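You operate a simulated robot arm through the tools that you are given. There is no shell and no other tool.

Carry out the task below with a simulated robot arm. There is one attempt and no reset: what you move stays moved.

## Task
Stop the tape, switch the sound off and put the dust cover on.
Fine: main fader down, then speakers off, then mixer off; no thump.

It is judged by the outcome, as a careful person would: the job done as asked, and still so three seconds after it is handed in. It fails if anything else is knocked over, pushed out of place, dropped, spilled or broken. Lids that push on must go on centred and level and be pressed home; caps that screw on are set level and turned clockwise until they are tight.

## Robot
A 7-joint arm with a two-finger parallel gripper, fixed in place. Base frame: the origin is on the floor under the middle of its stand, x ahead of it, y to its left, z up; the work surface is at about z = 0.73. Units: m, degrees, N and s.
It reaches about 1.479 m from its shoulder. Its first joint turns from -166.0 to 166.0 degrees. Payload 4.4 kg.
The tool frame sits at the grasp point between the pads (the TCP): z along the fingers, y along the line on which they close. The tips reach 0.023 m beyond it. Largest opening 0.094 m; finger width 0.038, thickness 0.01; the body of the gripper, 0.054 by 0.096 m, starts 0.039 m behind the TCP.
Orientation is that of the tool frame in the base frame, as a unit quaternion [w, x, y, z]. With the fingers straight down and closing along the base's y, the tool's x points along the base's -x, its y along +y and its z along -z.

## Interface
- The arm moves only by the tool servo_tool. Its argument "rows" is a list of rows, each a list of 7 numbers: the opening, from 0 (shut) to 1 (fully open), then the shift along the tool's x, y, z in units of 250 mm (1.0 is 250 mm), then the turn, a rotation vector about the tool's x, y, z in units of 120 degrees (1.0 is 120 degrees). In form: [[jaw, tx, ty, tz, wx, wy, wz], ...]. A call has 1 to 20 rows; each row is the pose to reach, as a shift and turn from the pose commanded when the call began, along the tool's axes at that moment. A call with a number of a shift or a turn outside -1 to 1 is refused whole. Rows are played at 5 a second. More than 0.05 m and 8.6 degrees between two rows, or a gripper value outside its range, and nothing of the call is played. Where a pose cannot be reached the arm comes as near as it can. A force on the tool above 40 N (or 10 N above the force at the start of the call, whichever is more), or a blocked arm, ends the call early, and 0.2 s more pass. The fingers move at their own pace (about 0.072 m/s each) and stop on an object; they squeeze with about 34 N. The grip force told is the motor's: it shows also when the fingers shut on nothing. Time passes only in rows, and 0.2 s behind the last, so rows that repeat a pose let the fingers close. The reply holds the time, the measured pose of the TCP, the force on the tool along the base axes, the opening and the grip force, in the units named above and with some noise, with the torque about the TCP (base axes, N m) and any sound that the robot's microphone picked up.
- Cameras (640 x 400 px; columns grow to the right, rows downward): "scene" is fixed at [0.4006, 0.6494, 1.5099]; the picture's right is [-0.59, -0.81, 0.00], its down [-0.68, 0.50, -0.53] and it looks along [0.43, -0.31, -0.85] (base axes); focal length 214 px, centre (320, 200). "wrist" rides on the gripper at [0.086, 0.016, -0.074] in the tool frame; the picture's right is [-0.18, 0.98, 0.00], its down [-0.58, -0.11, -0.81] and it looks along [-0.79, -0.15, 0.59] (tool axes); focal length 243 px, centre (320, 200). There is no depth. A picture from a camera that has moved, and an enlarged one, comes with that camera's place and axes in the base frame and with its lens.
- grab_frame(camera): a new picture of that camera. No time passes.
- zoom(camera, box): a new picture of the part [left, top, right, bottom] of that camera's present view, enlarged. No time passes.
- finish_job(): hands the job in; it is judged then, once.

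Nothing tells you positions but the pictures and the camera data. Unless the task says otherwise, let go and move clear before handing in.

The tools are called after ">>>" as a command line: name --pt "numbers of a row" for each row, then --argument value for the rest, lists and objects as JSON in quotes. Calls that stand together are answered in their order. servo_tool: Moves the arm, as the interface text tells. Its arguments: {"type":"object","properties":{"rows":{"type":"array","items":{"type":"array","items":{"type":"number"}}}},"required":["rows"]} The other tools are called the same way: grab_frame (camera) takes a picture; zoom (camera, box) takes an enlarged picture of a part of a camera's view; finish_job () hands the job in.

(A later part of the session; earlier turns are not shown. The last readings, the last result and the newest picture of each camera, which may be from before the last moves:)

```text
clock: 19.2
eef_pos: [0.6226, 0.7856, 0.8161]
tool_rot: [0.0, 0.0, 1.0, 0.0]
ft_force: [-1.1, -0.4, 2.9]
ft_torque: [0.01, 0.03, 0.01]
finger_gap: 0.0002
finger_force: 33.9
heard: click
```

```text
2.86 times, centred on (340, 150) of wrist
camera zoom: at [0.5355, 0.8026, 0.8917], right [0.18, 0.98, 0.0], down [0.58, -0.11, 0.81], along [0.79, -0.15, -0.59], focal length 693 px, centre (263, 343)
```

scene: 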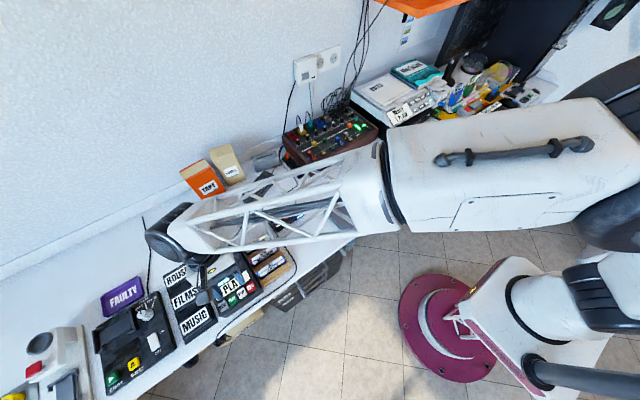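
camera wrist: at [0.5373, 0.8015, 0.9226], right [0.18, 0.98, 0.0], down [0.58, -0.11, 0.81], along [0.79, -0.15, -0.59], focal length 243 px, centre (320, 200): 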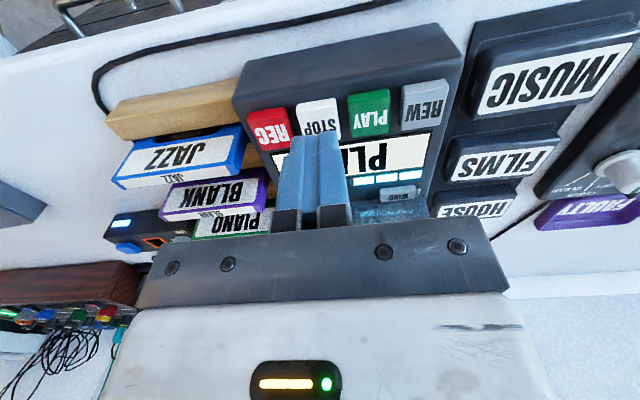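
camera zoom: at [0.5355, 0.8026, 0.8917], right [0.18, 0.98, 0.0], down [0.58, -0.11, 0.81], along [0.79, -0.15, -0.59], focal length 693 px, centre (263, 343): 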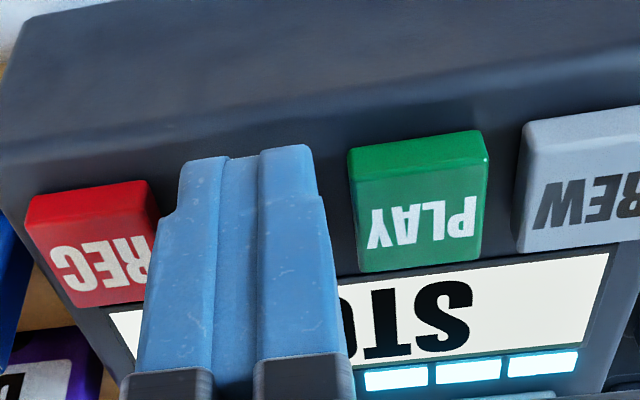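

The player clicked and its display now reads STOP. I'll lift away and then head to the mixer's main fader.

>>> servo_tool --pt "0 0 0 -0.1 0 0 0" --pt "0 0 0 -0.25 0 0 0" --pt "0 0 0 -0.4 0 0 0" --pt "0 0 0 -0.55 0 0 0" --pt "0 0 0 -0.7 0 0 0" --pt "0 0 0 -0.85 0 0 0" --pt "0 0 0 -0.95 0 0 0"

>>> grab_frame --camera "wrist"

```text
clock: 20.8
eef_pos: [0.6197, 0.7845, 1.0528]
tool_rot: [-0.001, 0.0, 1.0, -0.001]
ft_force: [0.5, 0.0, -0.8]
ft_torque: [-0.01, 0.03, 0.04]
finger_gap: 0.0
finger_force: 34.0
```

```text
taken
camera wrist: at [0.5339, 0.8002, 1.1284], right [0.18, 0.98, 0.0], down [0.58, -0.11, 0.81], along [0.79, -0.15, -0.59], focal length 243 px, centre (320, 200)
```

wrist: 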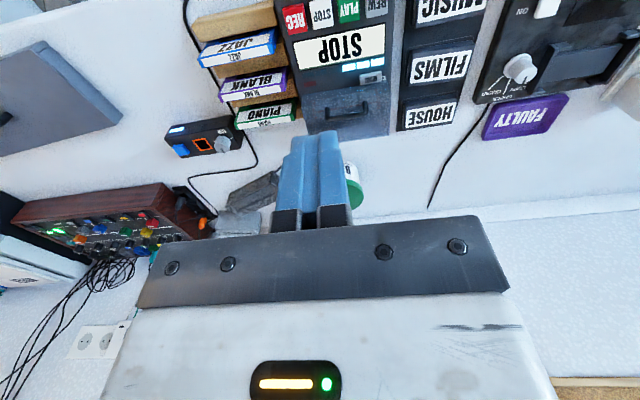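

>>> servo_tool --pt "0 -0.062 -0.167 0 0 0 0" --pt "0 -0.123 -0.333 0 0 0 0" --pt "0 -0.185 -0.5 0 0 0 0" --pt "0 -0.247 -0.667 0 0 0 0" --pt "0 -0.308 -0.833 0 0 0 0" --pt "0 -0.37 -1.0 0 0 0 0"

>>> servo_tool --pt "0 -0.062 -0.167 0 0 0 0" --pt "0 -0.123 -0.333 0 0 0 0" --pt "0 -0.185 -0.5 0 0 0 0" --pt "0 -0.247 -0.667 0 0 0 0" --pt "0 -0.308 -0.833 0 0 0 0" --pt "0 -0.37 -1.0 0 0 0 0"

>>> servo_tool --pt "0 -0.062 -0.157 0.033 0 0 0" --pt "0 -0.123 -0.313 0.067 0 0 0" --pt "0 -0.185 -0.47 0.1 0 0 0" --pt "0 -0.247 -0.627 0.133 0 0 0" --pt "0 -0.308 -0.783 0.167 0 0 0" --pt "0 -0.37 -0.94 0.2 0 0 0" --pt "0 -0.37 -0.94 0.2 0 0 0"

>>> grab_frame --camera "wrist"

>>> zoom --camera "wrist" --box '[220, 60, 420, 200]'

```text
clock: 22.2
eef_pos: [0.7146, 0.5337, 1.051]
tool_rot: [0.0, 0.0, 1.0, 0.0]
ft_force: [-0.4, 0.3, -0.9]
ft_torque: [0.06, -0.01, -0.01]
finger_gap: 0.0
finger_force: 34.2
```

```text
clock: 23.6
eef_pos: [0.8039, 0.2828, 1.0534]
tool_rot: [-0.001, 0.0, 1.0, 0.0]
ft_force: [0.4, -0.4, -0.4]
ft_torque: [0.03, 0.01, -0.04]
finger_gap: 0.0
finger_force: 33.5
```

```text
clock: 25.2
eef_pos: [0.9018, 0.0491, 1.001]
tool_rot: [0.0, 0.0, 1.0, 0.0]
ft_force: [-0.2, 0.5, 0.1]
ft_torque: [0.0, 0.0, 0.03]
finger_gap: 0.0001
finger_force: 33.8
```

```text
taken
camera wrist: at [0.815, 0.0666, 1.0771], right [0.18, 0.98, 0.0], down [0.58, -0.11, 0.81], along [0.79, -0.15, -0.59], focal length 243 px, centre (320, 200)
```

wrist: 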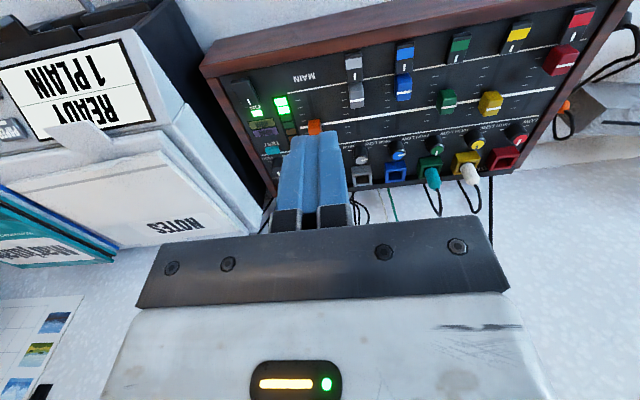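

```text
2.86 times, centred on (320, 130) of wrist
camera zoom: at [0.815, 0.0666, 1.0771], right [0.18, 0.98, 0.0], down [0.58, -0.11, 0.81], along [0.79, -0.15, -0.59], focal length 693 px, centre (320, 400)
```

zoom: 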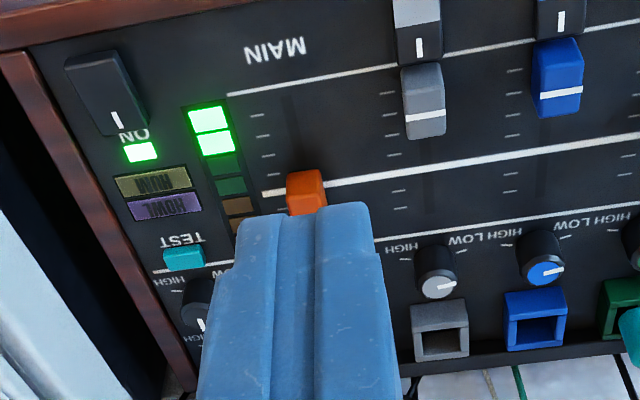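

The main fader's orange cap sits at its mark around (1.015, 0.022), with the BASS knob right behind it. I'll straddle the cap with the fingers and draw it to the front, so first I'm opening partway and moving in.

>>> servo_tool --pt "0.5 -0.15 -0.04 0.1 0 0 0" --pt "0.5 -0.3 -0.08 0.2 0 0 0" --pt "0.5 -0.43 -0.108 0.3 0 0 0" --pt "0.5 -0.43 -0.108 0.4 0 0 0" --pt "0.5 -0.43 -0.108 0.4 0 0 0"

>>> grab_frame --camera "wrist"

>>> zoom --camera "wrist" --box '[240, 60, 400, 180]'

>>> zoom --camera "scene" --box '[310, 80, 410, 150]'

```text
clock: 26.4
eef_pos: [1.0083, 0.0219, 0.8999]
tool_rot: [0.0, 0.0, 1.0, 0.0]
ft_force: [0.6, 0.3, -0.2]
ft_torque: [0.0, 0.02, -0.01]
finger_gap: 0.0471
finger_force: 0.1
```

```text
taken
camera wrist: at [0.9208, 0.0395, 0.9767], right [0.18, 0.98, 0.0], down [0.58, -0.11, 0.81], along [0.79, -0.15, -0.59], focal length 243 px, centre (320, 200)
```

wrist: 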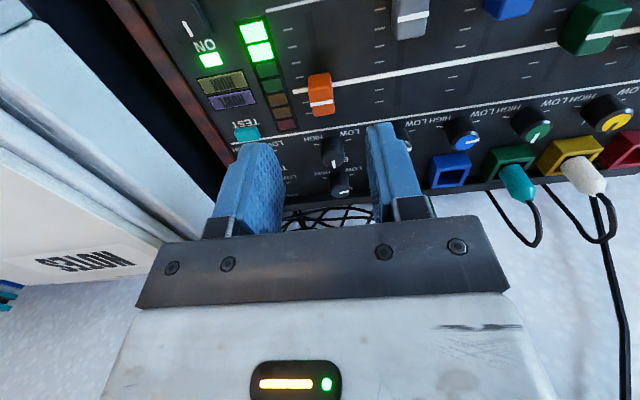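

```text
3.33 times, centred on (320, 120) of wrist
camera zoom: at [0.9208, 0.0395, 0.9767], right [0.18, 0.98, 0.0], down [0.58, -0.11, 0.81], along [0.79, -0.15, -0.59], focal length 809 px, centre (320, 467)
```

zoom: 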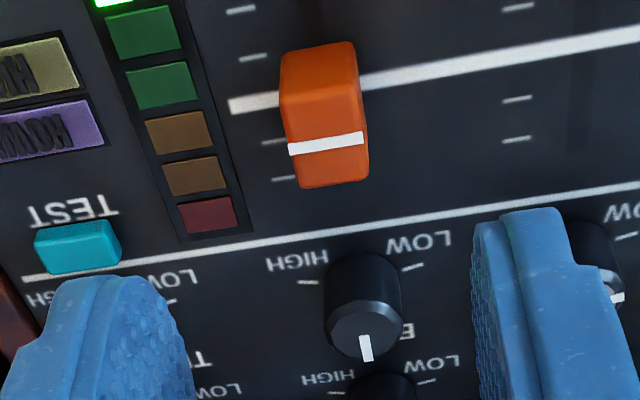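

```text
5.71 times, centred on (360, 115) of scene
camera zoom: at [0.4006, 0.6494, 1.5099], right [-0.59, -0.81, 0.0], down [-0.68, 0.5, -0.53], along [0.43, -0.31, -0.85], focal length 1226 px, centre (91, 686)
```

zoom: 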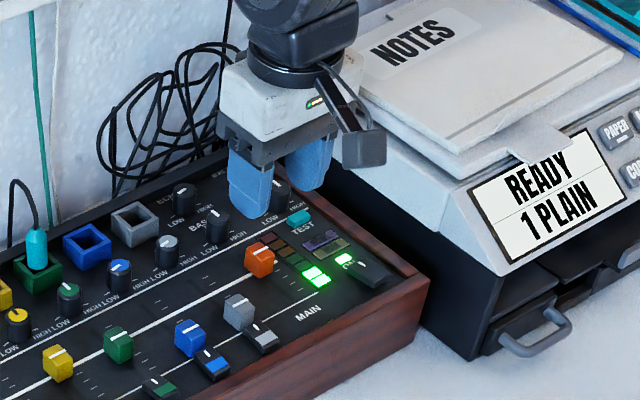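

>>> servo_tool --pt "0.5 -0.035 0 0.1 0 0 0" --pt "0.5 -0.035 0 0.2 0 0 0" --pt "0.5 -0.035 0 0.25 0 0 0" --pt "0.5 -0.035 0 0.28 0 0 0" --pt "0.5 -0.035 0 0.28 0 0 0"

>>> zoom --camera "wrist" --box '[220, 60, 420, 210]'

>>> zoom --camera "scene" --box '[320, 90, 400, 150]'

```text
clock: 27.6
eef_pos: [1.0166, 0.0221, 0.8334]
tool_rot: [-0.001, 0.001, 1.0, 0.0]
ft_force: [-0.4, 0.0, -1.2]
ft_torque: [-0.01, 0.02, -0.01]
finger_gap: 0.0469
finger_force: 0.1
```

```text
2.67 times, centred on (320, 135) of wrist
camera zoom: at [0.929, 0.0401, 0.9093], right [0.18, 0.98, 0.0], down [0.58, -0.11, 0.81], along [0.79, -0.15, -0.59], focal length 647 px, centre (320, 373)
```

zoom: 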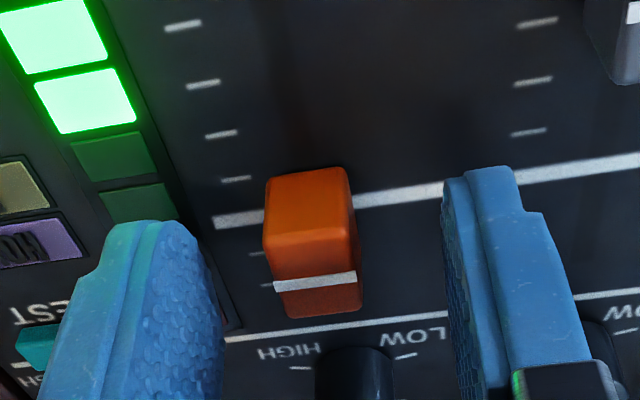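

```text
6.67 times, centred on (360, 120) of scene
camera zoom: at [0.4006, 0.6494, 1.5099], right [-0.59, -0.81, 0.0], down [-0.68, 0.5, -0.53], along [0.43, -0.31, -0.85], focal length 1430 px, centre (53, 733)
```

zoom: 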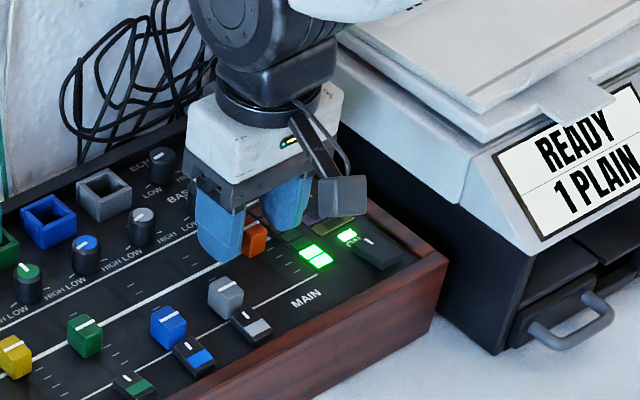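

The fingers straddle the orange cap evenly. I'll lower a little more and close on it.

>>> servo_tool --pt "0.5 0 0.001 0.02 0 0 0" --pt "0.5 0 0.001 0.036 0 0 0" --pt "0.3 0 0.001 0.036 0 0 0" --pt "0.2 0 0.001 0.036 0 0 0" --pt "0.1 0 0.001 0.036 0 0 0" --pt "0.1 0 0.001 0.036 0 0 0"

>>> zoom --camera "wrist" --box '[220, 60, 420, 210]'

```text
clock: 29.0
eef_pos: [1.0152, 0.0224, 0.824]
tool_rot: [0.0, 0.0, 1.0, 0.0]
ft_force: [1.1, -31.4, 7.8]
ft_torque: [-0.21, -0.08, 0.22]
finger_gap: 0.0158
finger_force: 45.8
```

```text
2.67 times, centred on (320, 135) of wrist
camera zoom: at [0.9288, 0.0394, 0.9002], right [0.19, 0.98, 0.0], down [0.58, -0.11, 0.81], along [0.79, -0.15, -0.59], focal length 647 px, centre (320, 373)
```

zoom: 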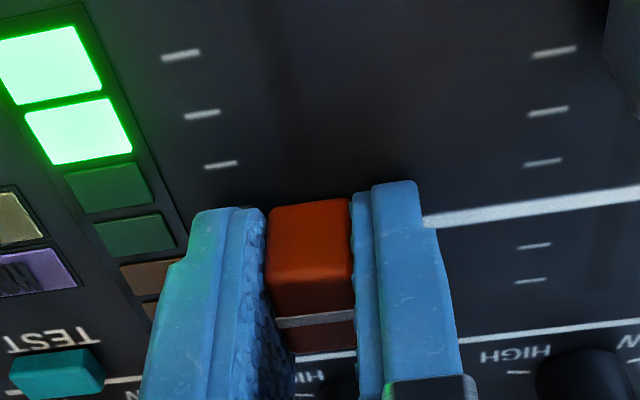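

The grip pulls sideways at about 31 N, so I'm slightly off centre. I'll shift a little toward -y to relieve it before sliding.

>>> servo_tool --pt "0.15 0 -0.002 0 0 0 0" --pt "0.15 0 -0.004 0 0 0 0"

```text
clock: 29.6
eef_pos: [1.0152, 0.0218, 0.8235]
tool_rot: [0.001, 0.0, 1.0, -0.001]
ft_force: [0.1, -33.5, 15.4]
ft_torque: [-0.34, 0.99, 0.06]
finger_gap: 0.0159
finger_force: 44.8
```

>>> servo_tool --pt "0.22 0 0 -0.008 0 0 0" --pt "0.22 0 0 -0.008 0 0 0"

>>> zoom --camera "wrist" --box '[260, 110, 380, 200]'

```text
clock: 30.2
eef_pos: [1.0142, 0.0235, 0.8246]
tool_rot: [-0.001, 0.0, 1.0, 0.001]
ft_force: [0.2, 0.2, 0.2]
ft_torque: [-0.01, -0.01, 0.0]
finger_gap: 0.0206
finger_force: 0.2
```

```text
4.44 times, centred on (320, 155) of wrist
camera zoom: at [0.9281, 0.0409, 0.901], right [0.18, 0.98, 0.0], down [0.58, -0.11, 0.81], along [0.79, -0.15, -0.59], focal length 1078 px, centre (320, 400)
```

zoom: 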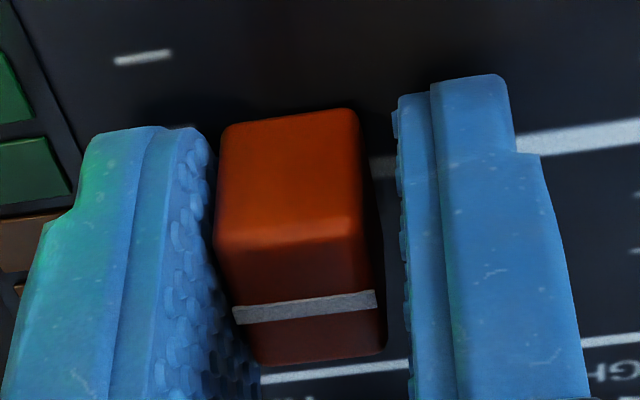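

>>> servo_tool --pt "0.22 0 -0.005 0 0 0 0" --pt "0.19 0 -0.005 0 0 0 0" --pt "0.16 0 -0.005 0 0 0 0" --pt "0.16 0 -0.005 0 0 0 0"

>>> zoom --camera "wrist" --box '[260, 110, 380, 200]'

```text
clock: 31.2
eef_pos: [1.0152, 0.021, 0.8246]
tool_rot: [0.001, -0.001, 1.0, 0.0]
ft_force: [1.0, -2.3, -2.0]
ft_torque: [-0.04, 0.03, 0.03]
finger_gap: 0.0159
finger_force: 1.2
```

```text
4.44 times, centred on (320, 155) of wrist
camera zoom: at [0.9286, 0.0393, 0.9012], right [0.18, 0.98, 0.0], down [0.58, -0.11, 0.81], along [0.79, -0.15, -0.59], focal length 1078 px, centre (320, 400)
```

zoom: 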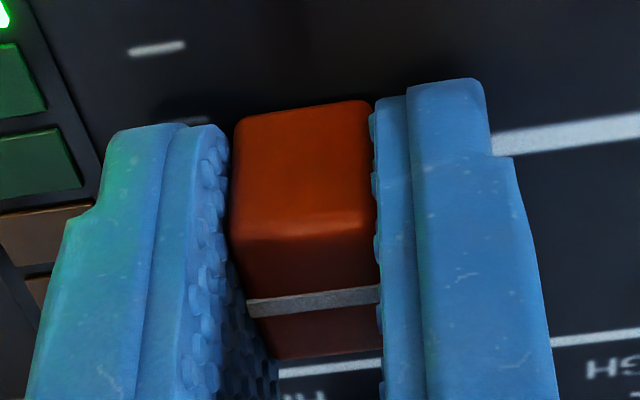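

The grip is now balanced, so I'll tighten lightly and draw the fader toward the front in small steps.

>>> servo_tool --pt "0.12 0 0 0 0 0 0" --pt "0.1 0.02 0 0 0 0 0" --pt "0.1 0.04 0 0 0 0 0" --pt "0.1 0.06 0 0 0 0 0" --pt "0.1 0.08 0 0 0 0 0" --pt "0.1 0.1 0 0 0 0 0"

>>> zoom --camera "wrist" --box '[220, 60, 420, 210]'

```text
clock: 32.6
eef_pos: [0.9913, 0.022, 0.8255]
tool_rot: [-0.001, 0.001, 1.0, 0.0]
ft_force: [1.3, -4.2, -8.0]
ft_torque: [0.01, -1.06, 0.08]
finger_gap: 0.0158
finger_force: 44.8
```

```text
2.67 times, centred on (320, 135) of wrist
camera zoom: at [0.904, 0.0394, 0.9013], right [0.18, 0.98, 0.0], down [0.58, -0.11, 0.81], along [0.79, -0.15, -0.59], focal length 647 px, centre (320, 373)
```

zoom: 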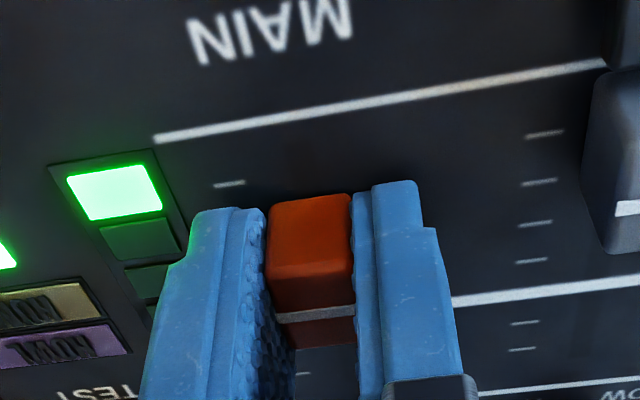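

The fader follows and the meter is dropping. I'll continue to the bottom stop.

>>> servo_tool --pt "0.1 0.02 0 0 0 0 0" --pt "0.1 0.04 0 0 0 0 0" --pt "0.1 0.06 0 0 0 0 0" --pt "0.1 0.07 0 0 0 0 0"

>>> zoom --camera "wrist" --box '[220, 60, 420, 210]'

```text
clock: 33.6
eef_pos: [0.9753, 0.0215, 0.8245]
tool_rot: [0.0, -0.001, 1.0, 0.0]
ft_force: [32.3, 4.3, -20.5]
ft_torque: [-0.11, -0.47, -0.09]
finger_gap: 0.016
finger_force: 45.3
```

```text
2.67 times, centred on (320, 135) of wrist
camera zoom: at [0.8873, 0.0392, 0.9018], right [0.18, 0.98, 0.0], down [0.58, -0.11, 0.81], along [0.79, -0.15, -0.59], focal length 647 px, centre (320, 373)
```

zoom: 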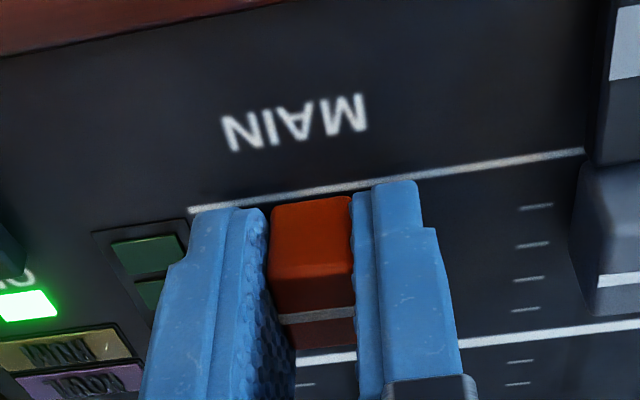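

The fader has reached its stop and the meter is dark. I'll open and lift straight up, then check it.

>>> servo_tool --pt "0.2 0 0 0 0 0 0" --pt "0.35 0 0 0 0 0 0" --pt "0.4 0 0 -0.05 0 0 0" --pt "0.4 0 0 -0.15 0 0 0" --pt "0.4 0 0 -0.3 0 0 0" --pt "0.4 0 0 -0.45 0 0 0" --pt "0 0 0 -0.6 0 0 0" --pt "0 0 0 -0.75 0 0 0"

>>> grab_frame --camera "wrist"

>>> zoom --camera "wrist" --box '[200, 0, 480, 180]'

>>> zoom --camera "scene" --box '[310, 95, 390, 155]'

```text
clock: 35.4
eef_pos: [0.9746, 0.0222, 1.0105]
tool_rot: [-0.001, 0.0, 1.0, 0.0]
ft_force: [0.3, -0.3, 0.0]
ft_torque: [0.01, 0.04, 0.0]
finger_gap: 0.0
finger_force: 33.6
```

```text
taken
camera wrist: at [0.8877, 0.0397, 1.088], right [0.18, 0.98, 0.0], down [0.58, -0.11, 0.81], along [0.79, -0.15, -0.59], focal length 243 px, centre (320, 200)
```

wrist: 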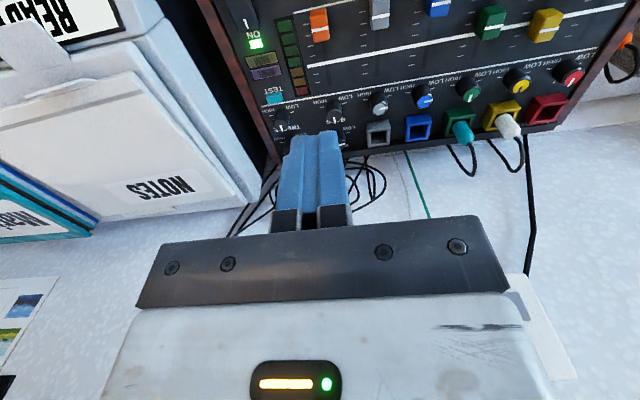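

```text
2.22 times, centred on (340, 90) of wrist
camera zoom: at [0.8877, 0.0397, 1.088], right [0.18, 0.98, 0.0], down [0.58, -0.11, 0.81], along [0.79, -0.15, -0.59], focal length 539 px, centre (276, 444)
```

zoom: 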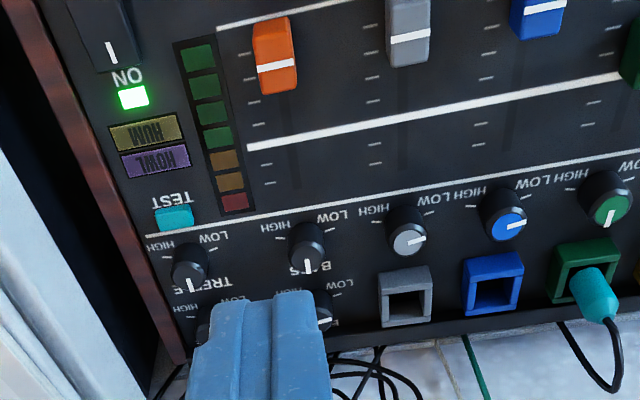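

```text
6.67 times, centred on (350, 125) of scene
camera zoom: at [0.4006, 0.6494, 1.5099], right [-0.59, -0.81, 0.0], down [-0.68, 0.5, -0.53], along [0.43, -0.31, -0.85], focal length 1430 px, centre (120, 700)
```

zoom: 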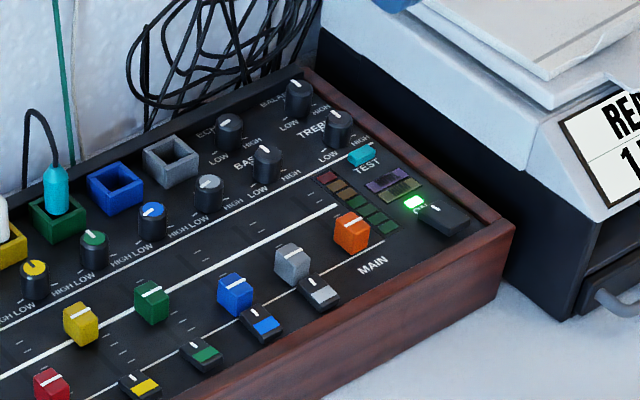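

The main fader is at the bottom and the meter is dark. Next is the speaker control's blue button at about (0.797, 0.480).

>>> servo_tool --pt "0 0.06 0.15 0 0 0 0" --pt "0 0.12 0.3 0 0 0 0" --pt "0 0.18 0.45 0 0 0 0" --pt "0 0.24 0.6 0 0 0 0" --pt "0 0.3 0.75 0 0 0 0" --pt "0 0.36 0.92 0 0 0 0"

>>> servo_tool --pt "0 0.06 0.15 0.07 0 0 0" --pt "0 0.12 0.3 0.14 0 0 0" --pt "0 0.18 0.45 0.21 0 0 0" --pt "0 0.24 0.6 0.28 0 0 0" --pt "0 0.3 0.75 0.35 0 0 0" --pt "0 0.36 0.91 0.4 0 0 0" --pt "0 0.36 0.91 0.4 0 0 0"

>>> grab_frame --camera "wrist"

>>> zoom --camera "wrist" --box '[240, 20, 420, 150]'

```text
clock: 36.8
eef_pos: [0.884, 0.2504, 1.0138]
tool_rot: [-0.001, 0.001, 1.0, 0.0]
ft_force: [0.2, 1.6, -0.1]
ft_torque: [-0.04, 0.0, 0.0]
finger_gap: 0.0
finger_force: 33.6
```

```text
clock: 38.4
eef_pos: [0.7904, 0.4807, 0.9136]
tool_rot: [0.0, 0.0, 1.0, 0.001]
ft_force: [0.9, -0.6, -0.6]
ft_torque: [0.01, 0.04, -0.01]
finger_gap: 0.0
finger_force: 34.6
```

```text
taken
camera wrist: at [0.704, 0.4968, 0.9895], right [0.18, 0.98, 0.0], down [0.58, -0.11, 0.81], along [0.79, -0.15, -0.59], focal length 243 px, centre (320, 200)
```

wrist: 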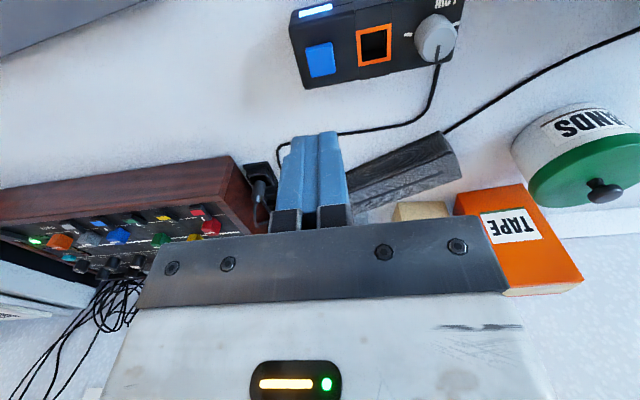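

```text
3.08 times, centred on (330, 85) of wrist
camera zoom: at [0.704, 0.4968, 0.9895], right [0.18, 0.98, 0.0], down [0.58, -0.11, 0.81], along [0.79, -0.15, -0.59], focal length 746 px, centre (289, 554)
```

zoom: 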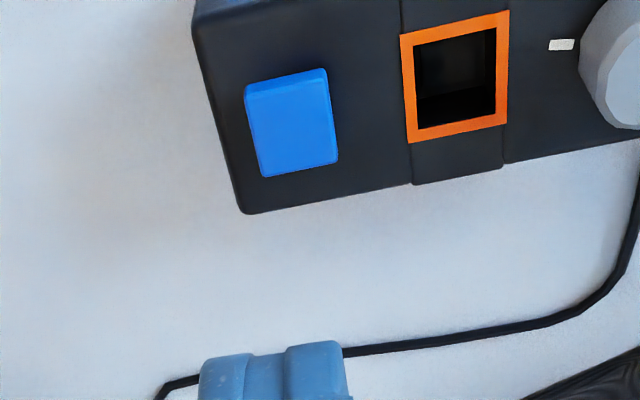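

>>> servo_tool --pt "0 -0.022 0 0.15 0 0 0" --pt "0 -0.022 0 0.3 0 0 0" --pt "0 -0.022 0 0.38 0 0 0" --pt "0 -0.022 0 0.42 0 0 0" --pt "0 -0.022 0 0.42 0 0 0"

>>> zoom --camera "wrist" --box '[220, 70, 420, 210]'

>>> zoom --camera "scene" --box '[240, 170, 330, 240]'

```text
clock: 39.6
eef_pos: [0.7975, 0.4807, 0.8062]
tool_rot: [0.0, 0.0, 1.0, -0.001]
ft_force: [0.6, 0.0, 0.7]
ft_torque: [-0.03, 0.01, 0.01]
finger_gap: 0.0001
finger_force: 34.1
```

```text
2.86 times, centred on (320, 140) of wrist
camera zoom: at [0.7107, 0.4972, 0.8833], right [0.18, 0.98, 0.0], down [0.58, -0.11, 0.81], along [0.79, -0.15, -0.59], focal length 693 px, centre (320, 371)
```

zoom: 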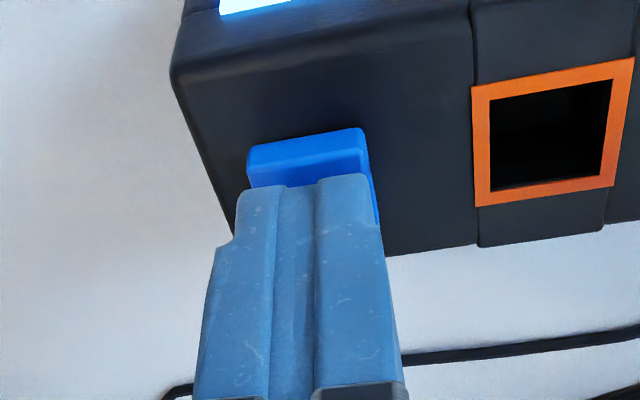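

```text
5.71 times, centred on (285, 205) of scene
camera zoom: at [0.4006, 0.6494, 1.5099], right [-0.59, -0.81, 0.0], down [-0.68, 0.5, -0.53], along [0.43, -0.31, -0.85], focal length 1226 px, centre (520, 171)
```

zoom: 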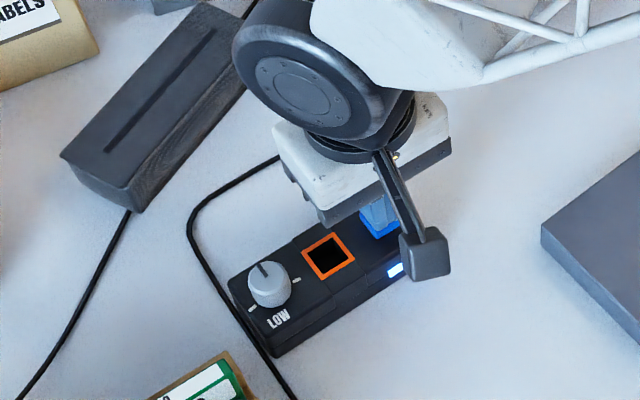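

The tips are right over the blue button. I'm pressing gently now.

>>> servo_tool --pt "0 0.004 0.004 0.012 0 0 0" --pt "0 0.004 0.004 0.022 0 0 0" --pt "0 0.004 0.004 0.032 0 0 0" --pt "0 0.004 0.004 0.038 0 0 0"

>>> zoom --camera "wrist" --box '[220, 70, 420, 210]'

```text
clock: 40.6
eef_pos: [0.7978, 0.4785, 0.7984]
tool_rot: [0.0, 0.0, 1.0, 0.0]
ft_force: [-0.8, -0.8, 0.7]
ft_torque: [0.0, 0.03, 0.0]
finger_gap: 0.0
finger_force: 34.0
heard: click
```

```text
2.86 times, centred on (320, 140) of wrist
camera zoom: at [0.7111, 0.4973, 0.8746], right [0.18, 0.98, 0.0], down [0.58, -0.11, 0.81], along [0.79, -0.15, -0.59], focal length 693 px, centre (320, 371)
```

zoom: 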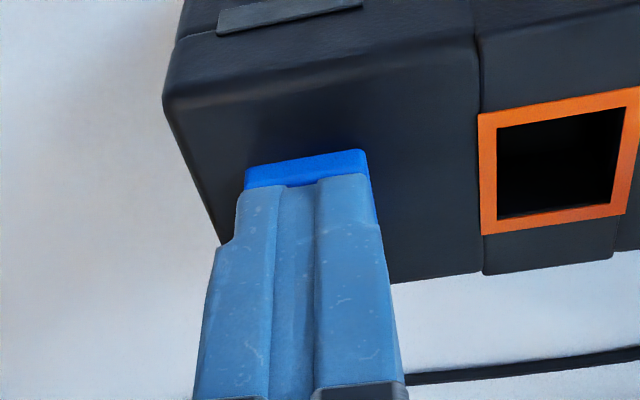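

The box clicked and its lamp went out. I'll lift and then verify that the speakers' lamps on the shelf are off too.

>>> servo_tool --pt "0 0 0 -0.1 0 0 0" --pt "0 0 0 -0.25 0 0 0" --pt "0 0 0 -0.4 0 0 0" --pt "0 0 0 -0.6 0 0 0" --pt "0 0 0 -0.8 0 0 0" --pt "0 0 0 -1.0 0 0 0"

>>> servo_tool --pt "0 0.02 -0.15 -0.05 0 -0.0625 0" --pt "0 0.04 -0.3 -0.1 0 -0.125 0" --pt "0 0.06 -0.45 -0.15 0 -0.1875 0" --pt "0 0.08 -0.6 -0.2 0 -0.25 0" --pt "0 0.1 -0.75 -0.25 0 -0.3125 0" --pt "0 0.12 -0.88 -0.3 0 -0.375 0" --pt "0 0.12 -1.0 -0.36 0 -0.375 0" --pt "0 0.12 -1.0 -0.36 0 -0.375 0"

>>> grab_frame --camera "wrist"

>>> grab_frame --camera "scene"

```text
clock: 42.0
eef_pos: [0.7965, 0.4833, 1.0465]
tool_rot: [-0.001, 0.0, 1.0, -0.001]
ft_force: [0.4, -0.2, -1.6]
ft_torque: [0.01, -0.03, 0.01]
finger_gap: 0.0002
finger_force: 34.2
```

```text
clock: 43.8
eef_pos: [0.7667, 0.2316, 1.1382]
tool_rot: [0.382, 0.0, 0.924, -0.001]
ft_force: [0.5, -0.1, 0.7]
ft_torque: [0.02, 0.02, -0.02]
finger_gap: 0.0002
finger_force: 34.5
```

```text
taken
camera wrist: at [0.6535, 0.2485, 1.1308], right [0.13, 0.98, 0.13], down [-0.16, -0.11, 0.98], along [0.98, -0.15, 0.14], focal length 243 px, centre (320, 200)
```

wrist: 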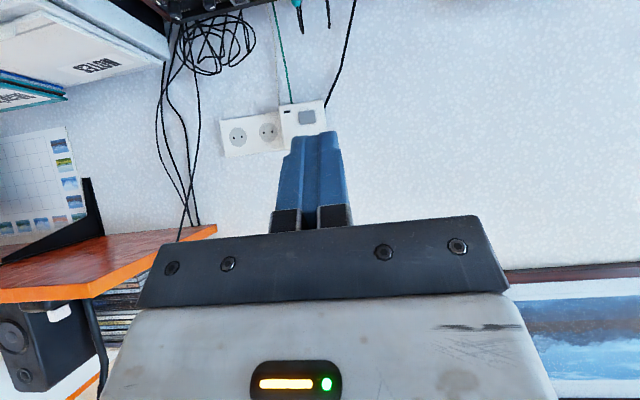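

```text
taken
```

scene: 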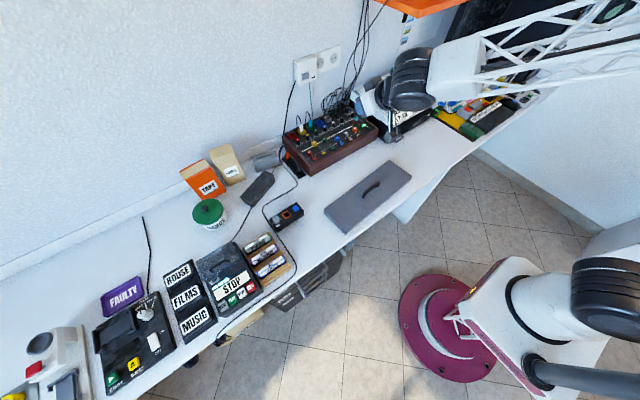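

>>> zoom --camera "wrist" --box '[0, 270, 140, 400]'

>>> zoom --camera "scene" --box '[320, 95, 390, 145]'

>>> zoom --camera "scene" --box '[190, 190, 320, 310]'

```text
3.08 times, centred on (70, 335) of wrist
camera zoom: at [0.6535, 0.2485, 1.1308], right [0.13, 0.98, 0.13], down [-0.16, -0.11, 0.98], along [0.98, -0.15, 0.14], focal length 746 px, centre (1089, -215)
```

zoom: 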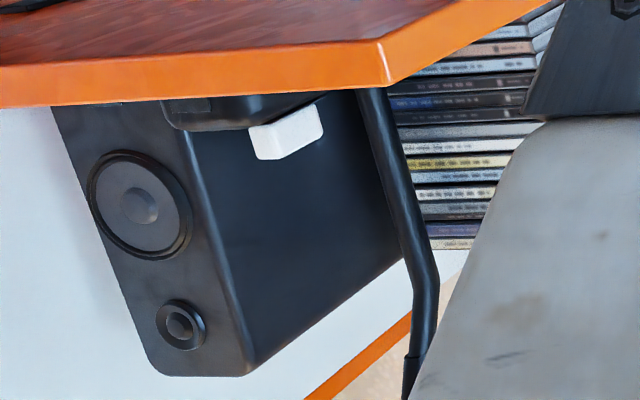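

```text
8.00 times, centred on (355, 120) of scene
camera zoom: at [0.4006, 0.6494, 1.5099], right [-0.59, -0.81, 0.0], down [-0.68, 0.5, -0.53], along [0.43, -0.31, -0.85], focal length 1716 px, centre (40, 840)
```

zoom: 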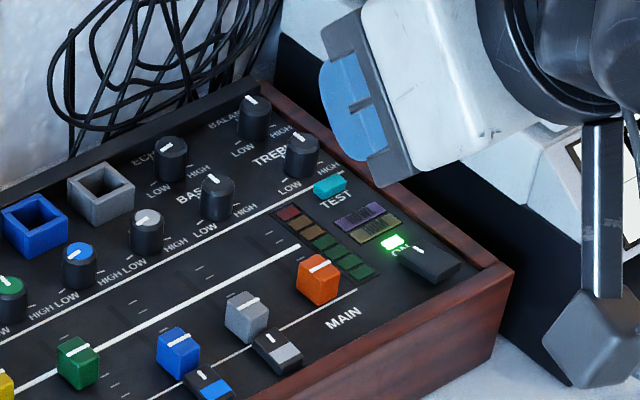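

```text
3.33 times, centred on (255, 250) of scene
camera zoom: at [0.4006, 0.6494, 1.5099], right [-0.59, -0.81, 0.0], down [-0.68, 0.5, -0.53], along [0.43, -0.31, -0.85], focal length 715 px, centre (537, 33)
```

zoom: 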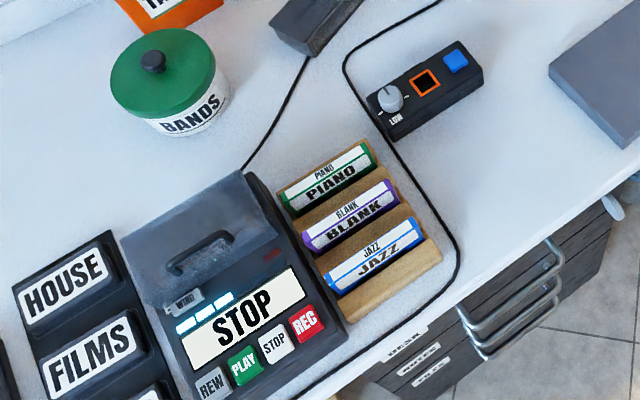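

The shelf speaker's lamp is dark, so the speakers are off. Now I'm moving to look closely at the mixer's power rocker at the right end.

>>> servo_tool --pt "0 0.016 -0.125 0.096 0 0.047 0" --pt "0 0.032 -0.25 0.19 0 0.094 0" --pt "0 0.048 -0.375 0.287 0 0.14 0" --pt "0 0.064 -0.5 0.383 0 0.1875 0" --pt "0 0.08 -0.625 0.479 0 0.234 0" --pt "0 0.095 -0.75 0.575 0 0.281 0" --pt "0 0.111 -0.875 0.67 0 0.328 0" --pt "0 0.127 -1.0 0.766 0 0.375 0" --pt "0 0.127 -1.0 0.766 0 0.375 0"

>>> grab_frame --camera "wrist"

>>> zoom --camera "wrist" --box '[220, 10, 360, 110]'

>>> zoom --camera "scene" --box '[340, 105, 385, 140]'

```text
clock: 45.8
eef_pos: [0.8813, -0.0212, 0.98]
tool_rot: [-0.001, 0.0, 1.0, 0.0]
ft_force: [0.7, -0.1, 0.4]
ft_torque: [0.0, 0.01, -0.01]
finger_gap: 0.0001
finger_force: 33.6
```

```text
taken
camera wrist: at [0.795, -0.0032, 1.057], right [0.18, 0.98, 0.0], down [0.58, -0.11, 0.81], along [0.79, -0.15, -0.59], focal length 243 px, centre (320, 200)
```

wrist: 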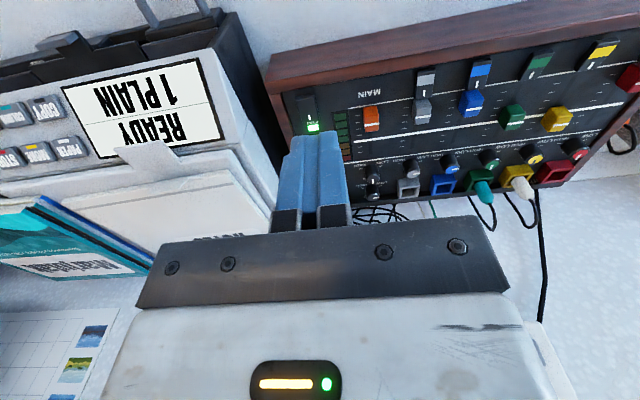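

```text
4.00 times, centred on (290, 60) of wrist
camera zoom: at [0.795, -0.0032, 1.057], right [0.18, 0.98, 0.0], down [0.58, -0.11, 0.81], along [0.79, -0.15, -0.59], focal length 970 px, centre (440, 760)
```

zoom: 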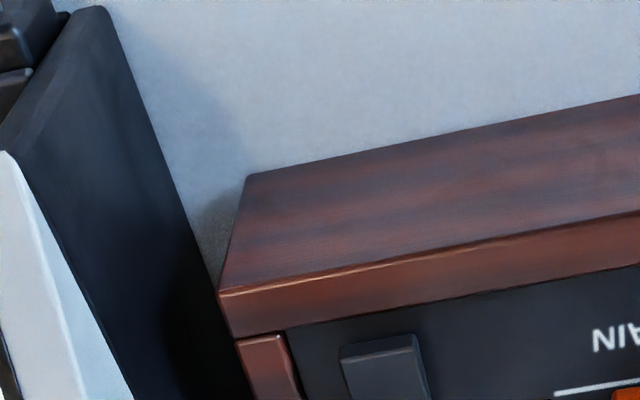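

```text
11.43 times, centred on (362, 122) of scene
camera zoom: at [0.4006, 0.6494, 1.5099], right [-0.59, -0.81, 0.0], down [-0.68, 0.5, -0.53], along [0.43, -0.31, -0.85], focal length 2451 px, centre (-166, 1086)
```

zoom: 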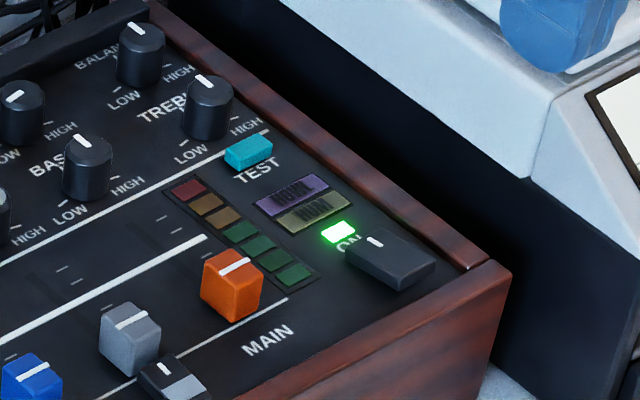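

The rocker's back end (ON side) is down and its front end stands up, so OFF means pressing the front end at about (0.944, -0.048). I'll tilt the fingers so only their front edge touches it.

>>> servo_tool --pt "0 -0.05 -0.02 0.06 0 -0.05 0" --pt "0 -0.1 -0.04 0.14 0 -0.1 0" --pt "0 -0.16 -0.06 0.22 0 -0.15 0" --pt "0 -0.22 -0.08 0.3 0 -0.2 0" --pt "0 -0.272 -0.107 0.38 0 -0.25 0" --pt "0 -0.272 -0.107 0.38 0 -0.25 0"

>>> grab_frame --camera "wrist"

>>> zoom --camera "wrist" --box '[240, 40, 400, 180]'

>>> zoom --camera "scene" --box '[320, 80, 400, 140]'

```text
clock: 47.2
eef_pos: [0.9489, -0.0474, 0.8862]
tool_rot: [0.259, 0.0, 0.966, 0.0]
ft_force: [-0.3, -0.5, 1.4]
ft_torque: [0.04, 0.0, 0.0]
finger_gap: 0.0001
finger_force: 33.6
```

```text
taken
camera wrist: at [0.8373, -0.0294, 0.9095], right [0.16, 0.98, 0.09], down [0.1, -0.11, 0.99], along [0.98, -0.15, -0.11], focal length 243 px, centre (320, 200)
```

wrist: 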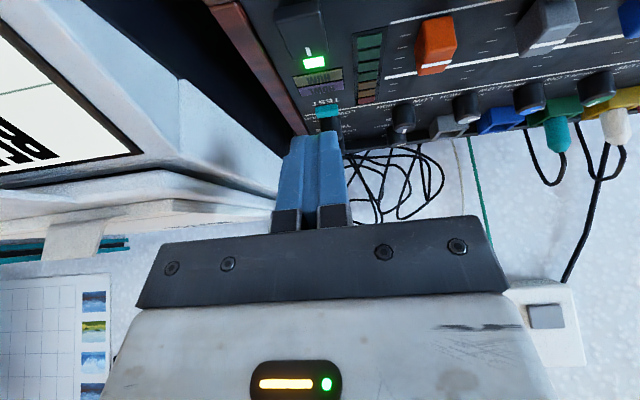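

```text
2.86 times, centred on (320, 110) of wrist
camera zoom: at [0.8373, -0.0294, 0.9095], right [0.16, 0.98, 0.09], down [0.1, -0.11, 0.99], along [0.98, -0.15, -0.11], focal length 693 px, centre (320, 457)
```

zoom: 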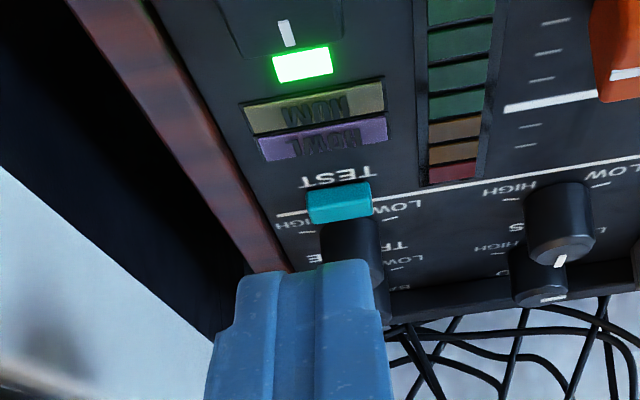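

```text
6.67 times, centred on (360, 110) of scene
camera zoom: at [0.4006, 0.6494, 1.5099], right [-0.59, -0.81, 0.0], down [-0.68, 0.5, -0.53], along [0.43, -0.31, -0.85], focal length 1430 px, centre (53, 800)
```

zoom: 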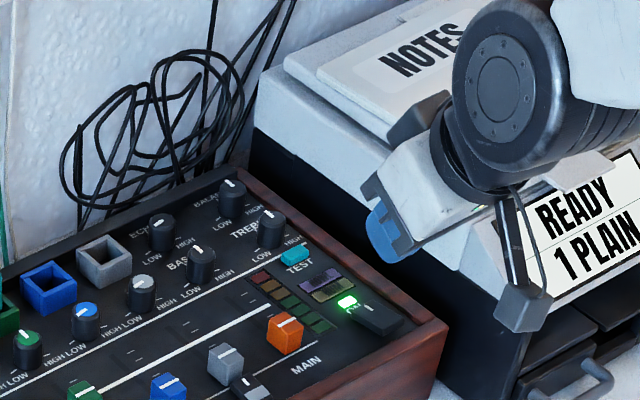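

>>> servo_tool --pt "0 0.035 0 0.06 0 0 0" --pt "0 0.07 0 0.121 0 0 0" --pt "0 0.07 0 0.121 0 0 0"

>>> grab_frame --camera "wrist"

>>> zoom --camera "wrist" --box '[240, 40, 400, 180]'

>>> zoom --camera "scene" --box '[340, 90, 400, 140]'

```text
clock: 48.0
eef_pos: [0.9489, -0.0463, 0.8522]
tool_rot: [0.259, 0.001, 0.966, 0.0]
ft_force: [0.2, 0.3, 0.1]
ft_torque: [0.01, -0.02, 0.01]
finger_gap: 0.0
finger_force: 34.2
```

```text
taken
camera wrist: at [0.8366, -0.0285, 0.8745], right [0.16, 0.98, 0.09], down [0.1, -0.11, 0.99], along [0.98, -0.15, -0.12], focal length 243 px, centre (320, 200)
```

wrist: 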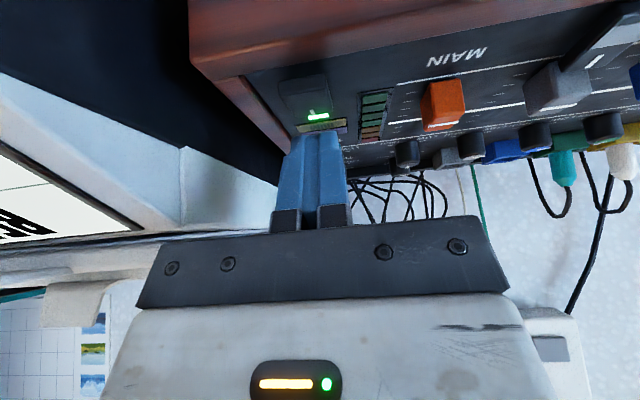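

```text
2.86 times, centred on (320, 110) of wrist
camera zoom: at [0.8366, -0.0285, 0.8745], right [0.16, 0.98, 0.09], down [0.1, -0.11, 0.99], along [0.98, -0.15, -0.12], focal length 693 px, centre (320, 457)
```

zoom: 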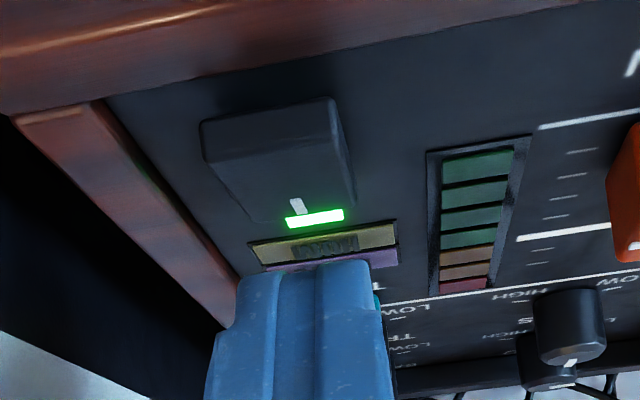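

```text
8.00 times, centred on (370, 115) of scene
camera zoom: at [0.4006, 0.6494, 1.5099], right [-0.59, -0.81, 0.0], down [-0.68, 0.5, -0.53], along [0.43, -0.31, -0.85], focal length 1716 px, centre (-80, 880)
```

zoom: 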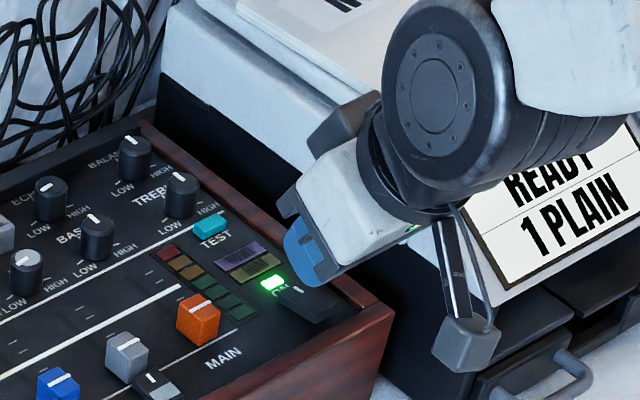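

>>> servo_tool --pt "0 0.0173 -0.004 -0.01 0 0 0" --pt "0 0.0373 -0.004 0.0246 0 0 0" --pt "0 0.0493 -0.004 0.0454 0 0 0" --pt "0 0.0553 -0.004 0.0558 0 0 0"

>>> zoom --camera "wrist" --box '[240, 70, 400, 190]'

>>> zoom --camera "scene" --box '[340, 90, 400, 140]'

```text
clock: 48.9
eef_pos: [0.9464, -0.0479, 0.8387]
tool_rot: [0.263, 0.0, 0.965, 0.0]
ft_force: [-5.5, -0.6, 9.0]
ft_torque: [0.02, 0.16, -0.11]
finger_gap: 0.0
finger_force: 34.1
stopped in row 4: the force on the tool passed its limit at 76 N (the readings are from after the stop); the commanded pose is now the measured one
```

```text
3.33 times, centred on (320, 130) of wrist
camera zoom: at [0.8329, -0.0299, 0.8614], right [0.16, 0.98, 0.09], down [0.09, -0.11, 0.99], along [0.98, -0.15, -0.11], focal length 809 px, centre (320, 433)
```

zoom: 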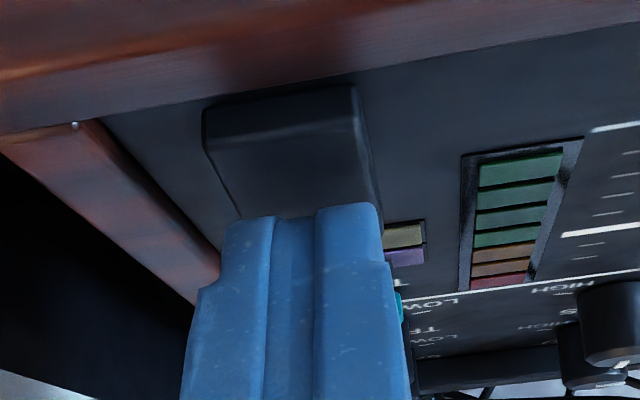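

```text
8.00 times, centred on (370, 115) of scene
camera zoom: at [0.4006, 0.6494, 1.5099], right [-0.59, -0.81, 0.0], down [-0.68, 0.5, -0.53], along [0.43, -0.31, -0.85], focal length 1716 px, centre (-80, 880)
```

zoom: 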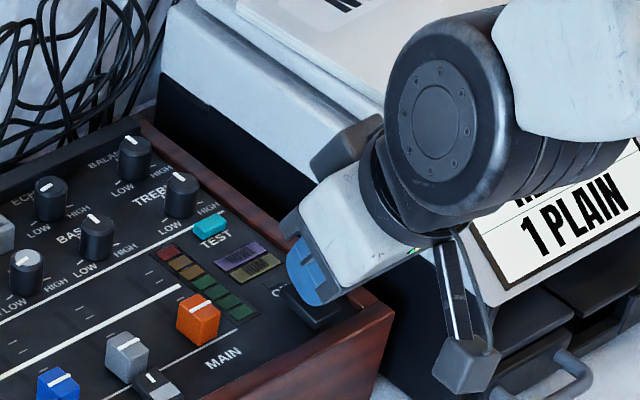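

The touch was firmer than intended and stopped the move. I'll lift off and look at what state the rocker is in.

>>> servo_tool --pt "0 -0.02 0 -0.035 0 0 0" --pt "0 -0.06 0 -0.104 0 0 0" --pt "0 -0.11 0 -0.19 0 0 0" --pt "0 -0.11 0 -0.19 0 0 0"

>>> zoom --camera "wrist" --box '[240, 0, 400, 140]'

>>> zoom --camera "scene" --box '[320, 95, 390, 145]'

```text
clock: 49.9
eef_pos: [0.9457, -0.0471, 0.8918]
tool_rot: [0.261, 0.001, 0.965, -0.001]
ft_force: [-0.3, -0.1, -0.4]
ft_torque: [-0.03, 0.0, 0.0]
finger_gap: 0.0001
finger_force: 33.8
```

```text
2.86 times, centred on (320, 70) of wrist
camera zoom: at [0.8326, -0.0295, 0.9147], right [0.16, 0.98, 0.09], down [0.1, -0.11, 0.99], along [0.98, -0.15, -0.11], focal length 693 px, centre (320, 571)
```

zoom: 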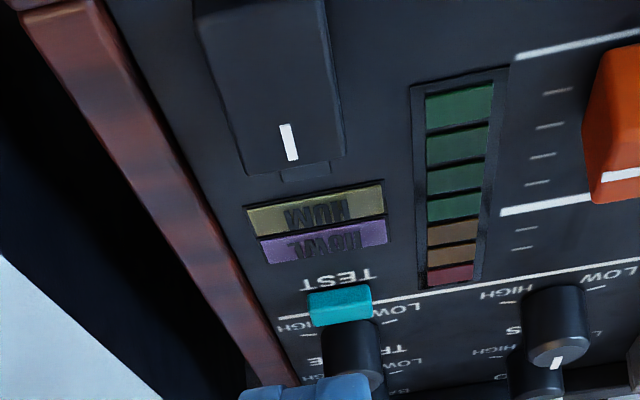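

```text
8.00 times, centred on (355, 120) of scene
camera zoom: at [0.4006, 0.6494, 1.5099], right [-0.59, -0.81, 0.0], down [-0.68, 0.5, -0.53], along [0.43, -0.31, -0.85], focal length 1716 px, centre (40, 840)
```

zoom: 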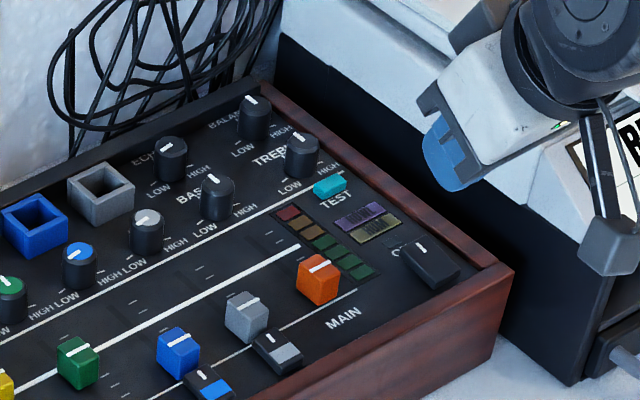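

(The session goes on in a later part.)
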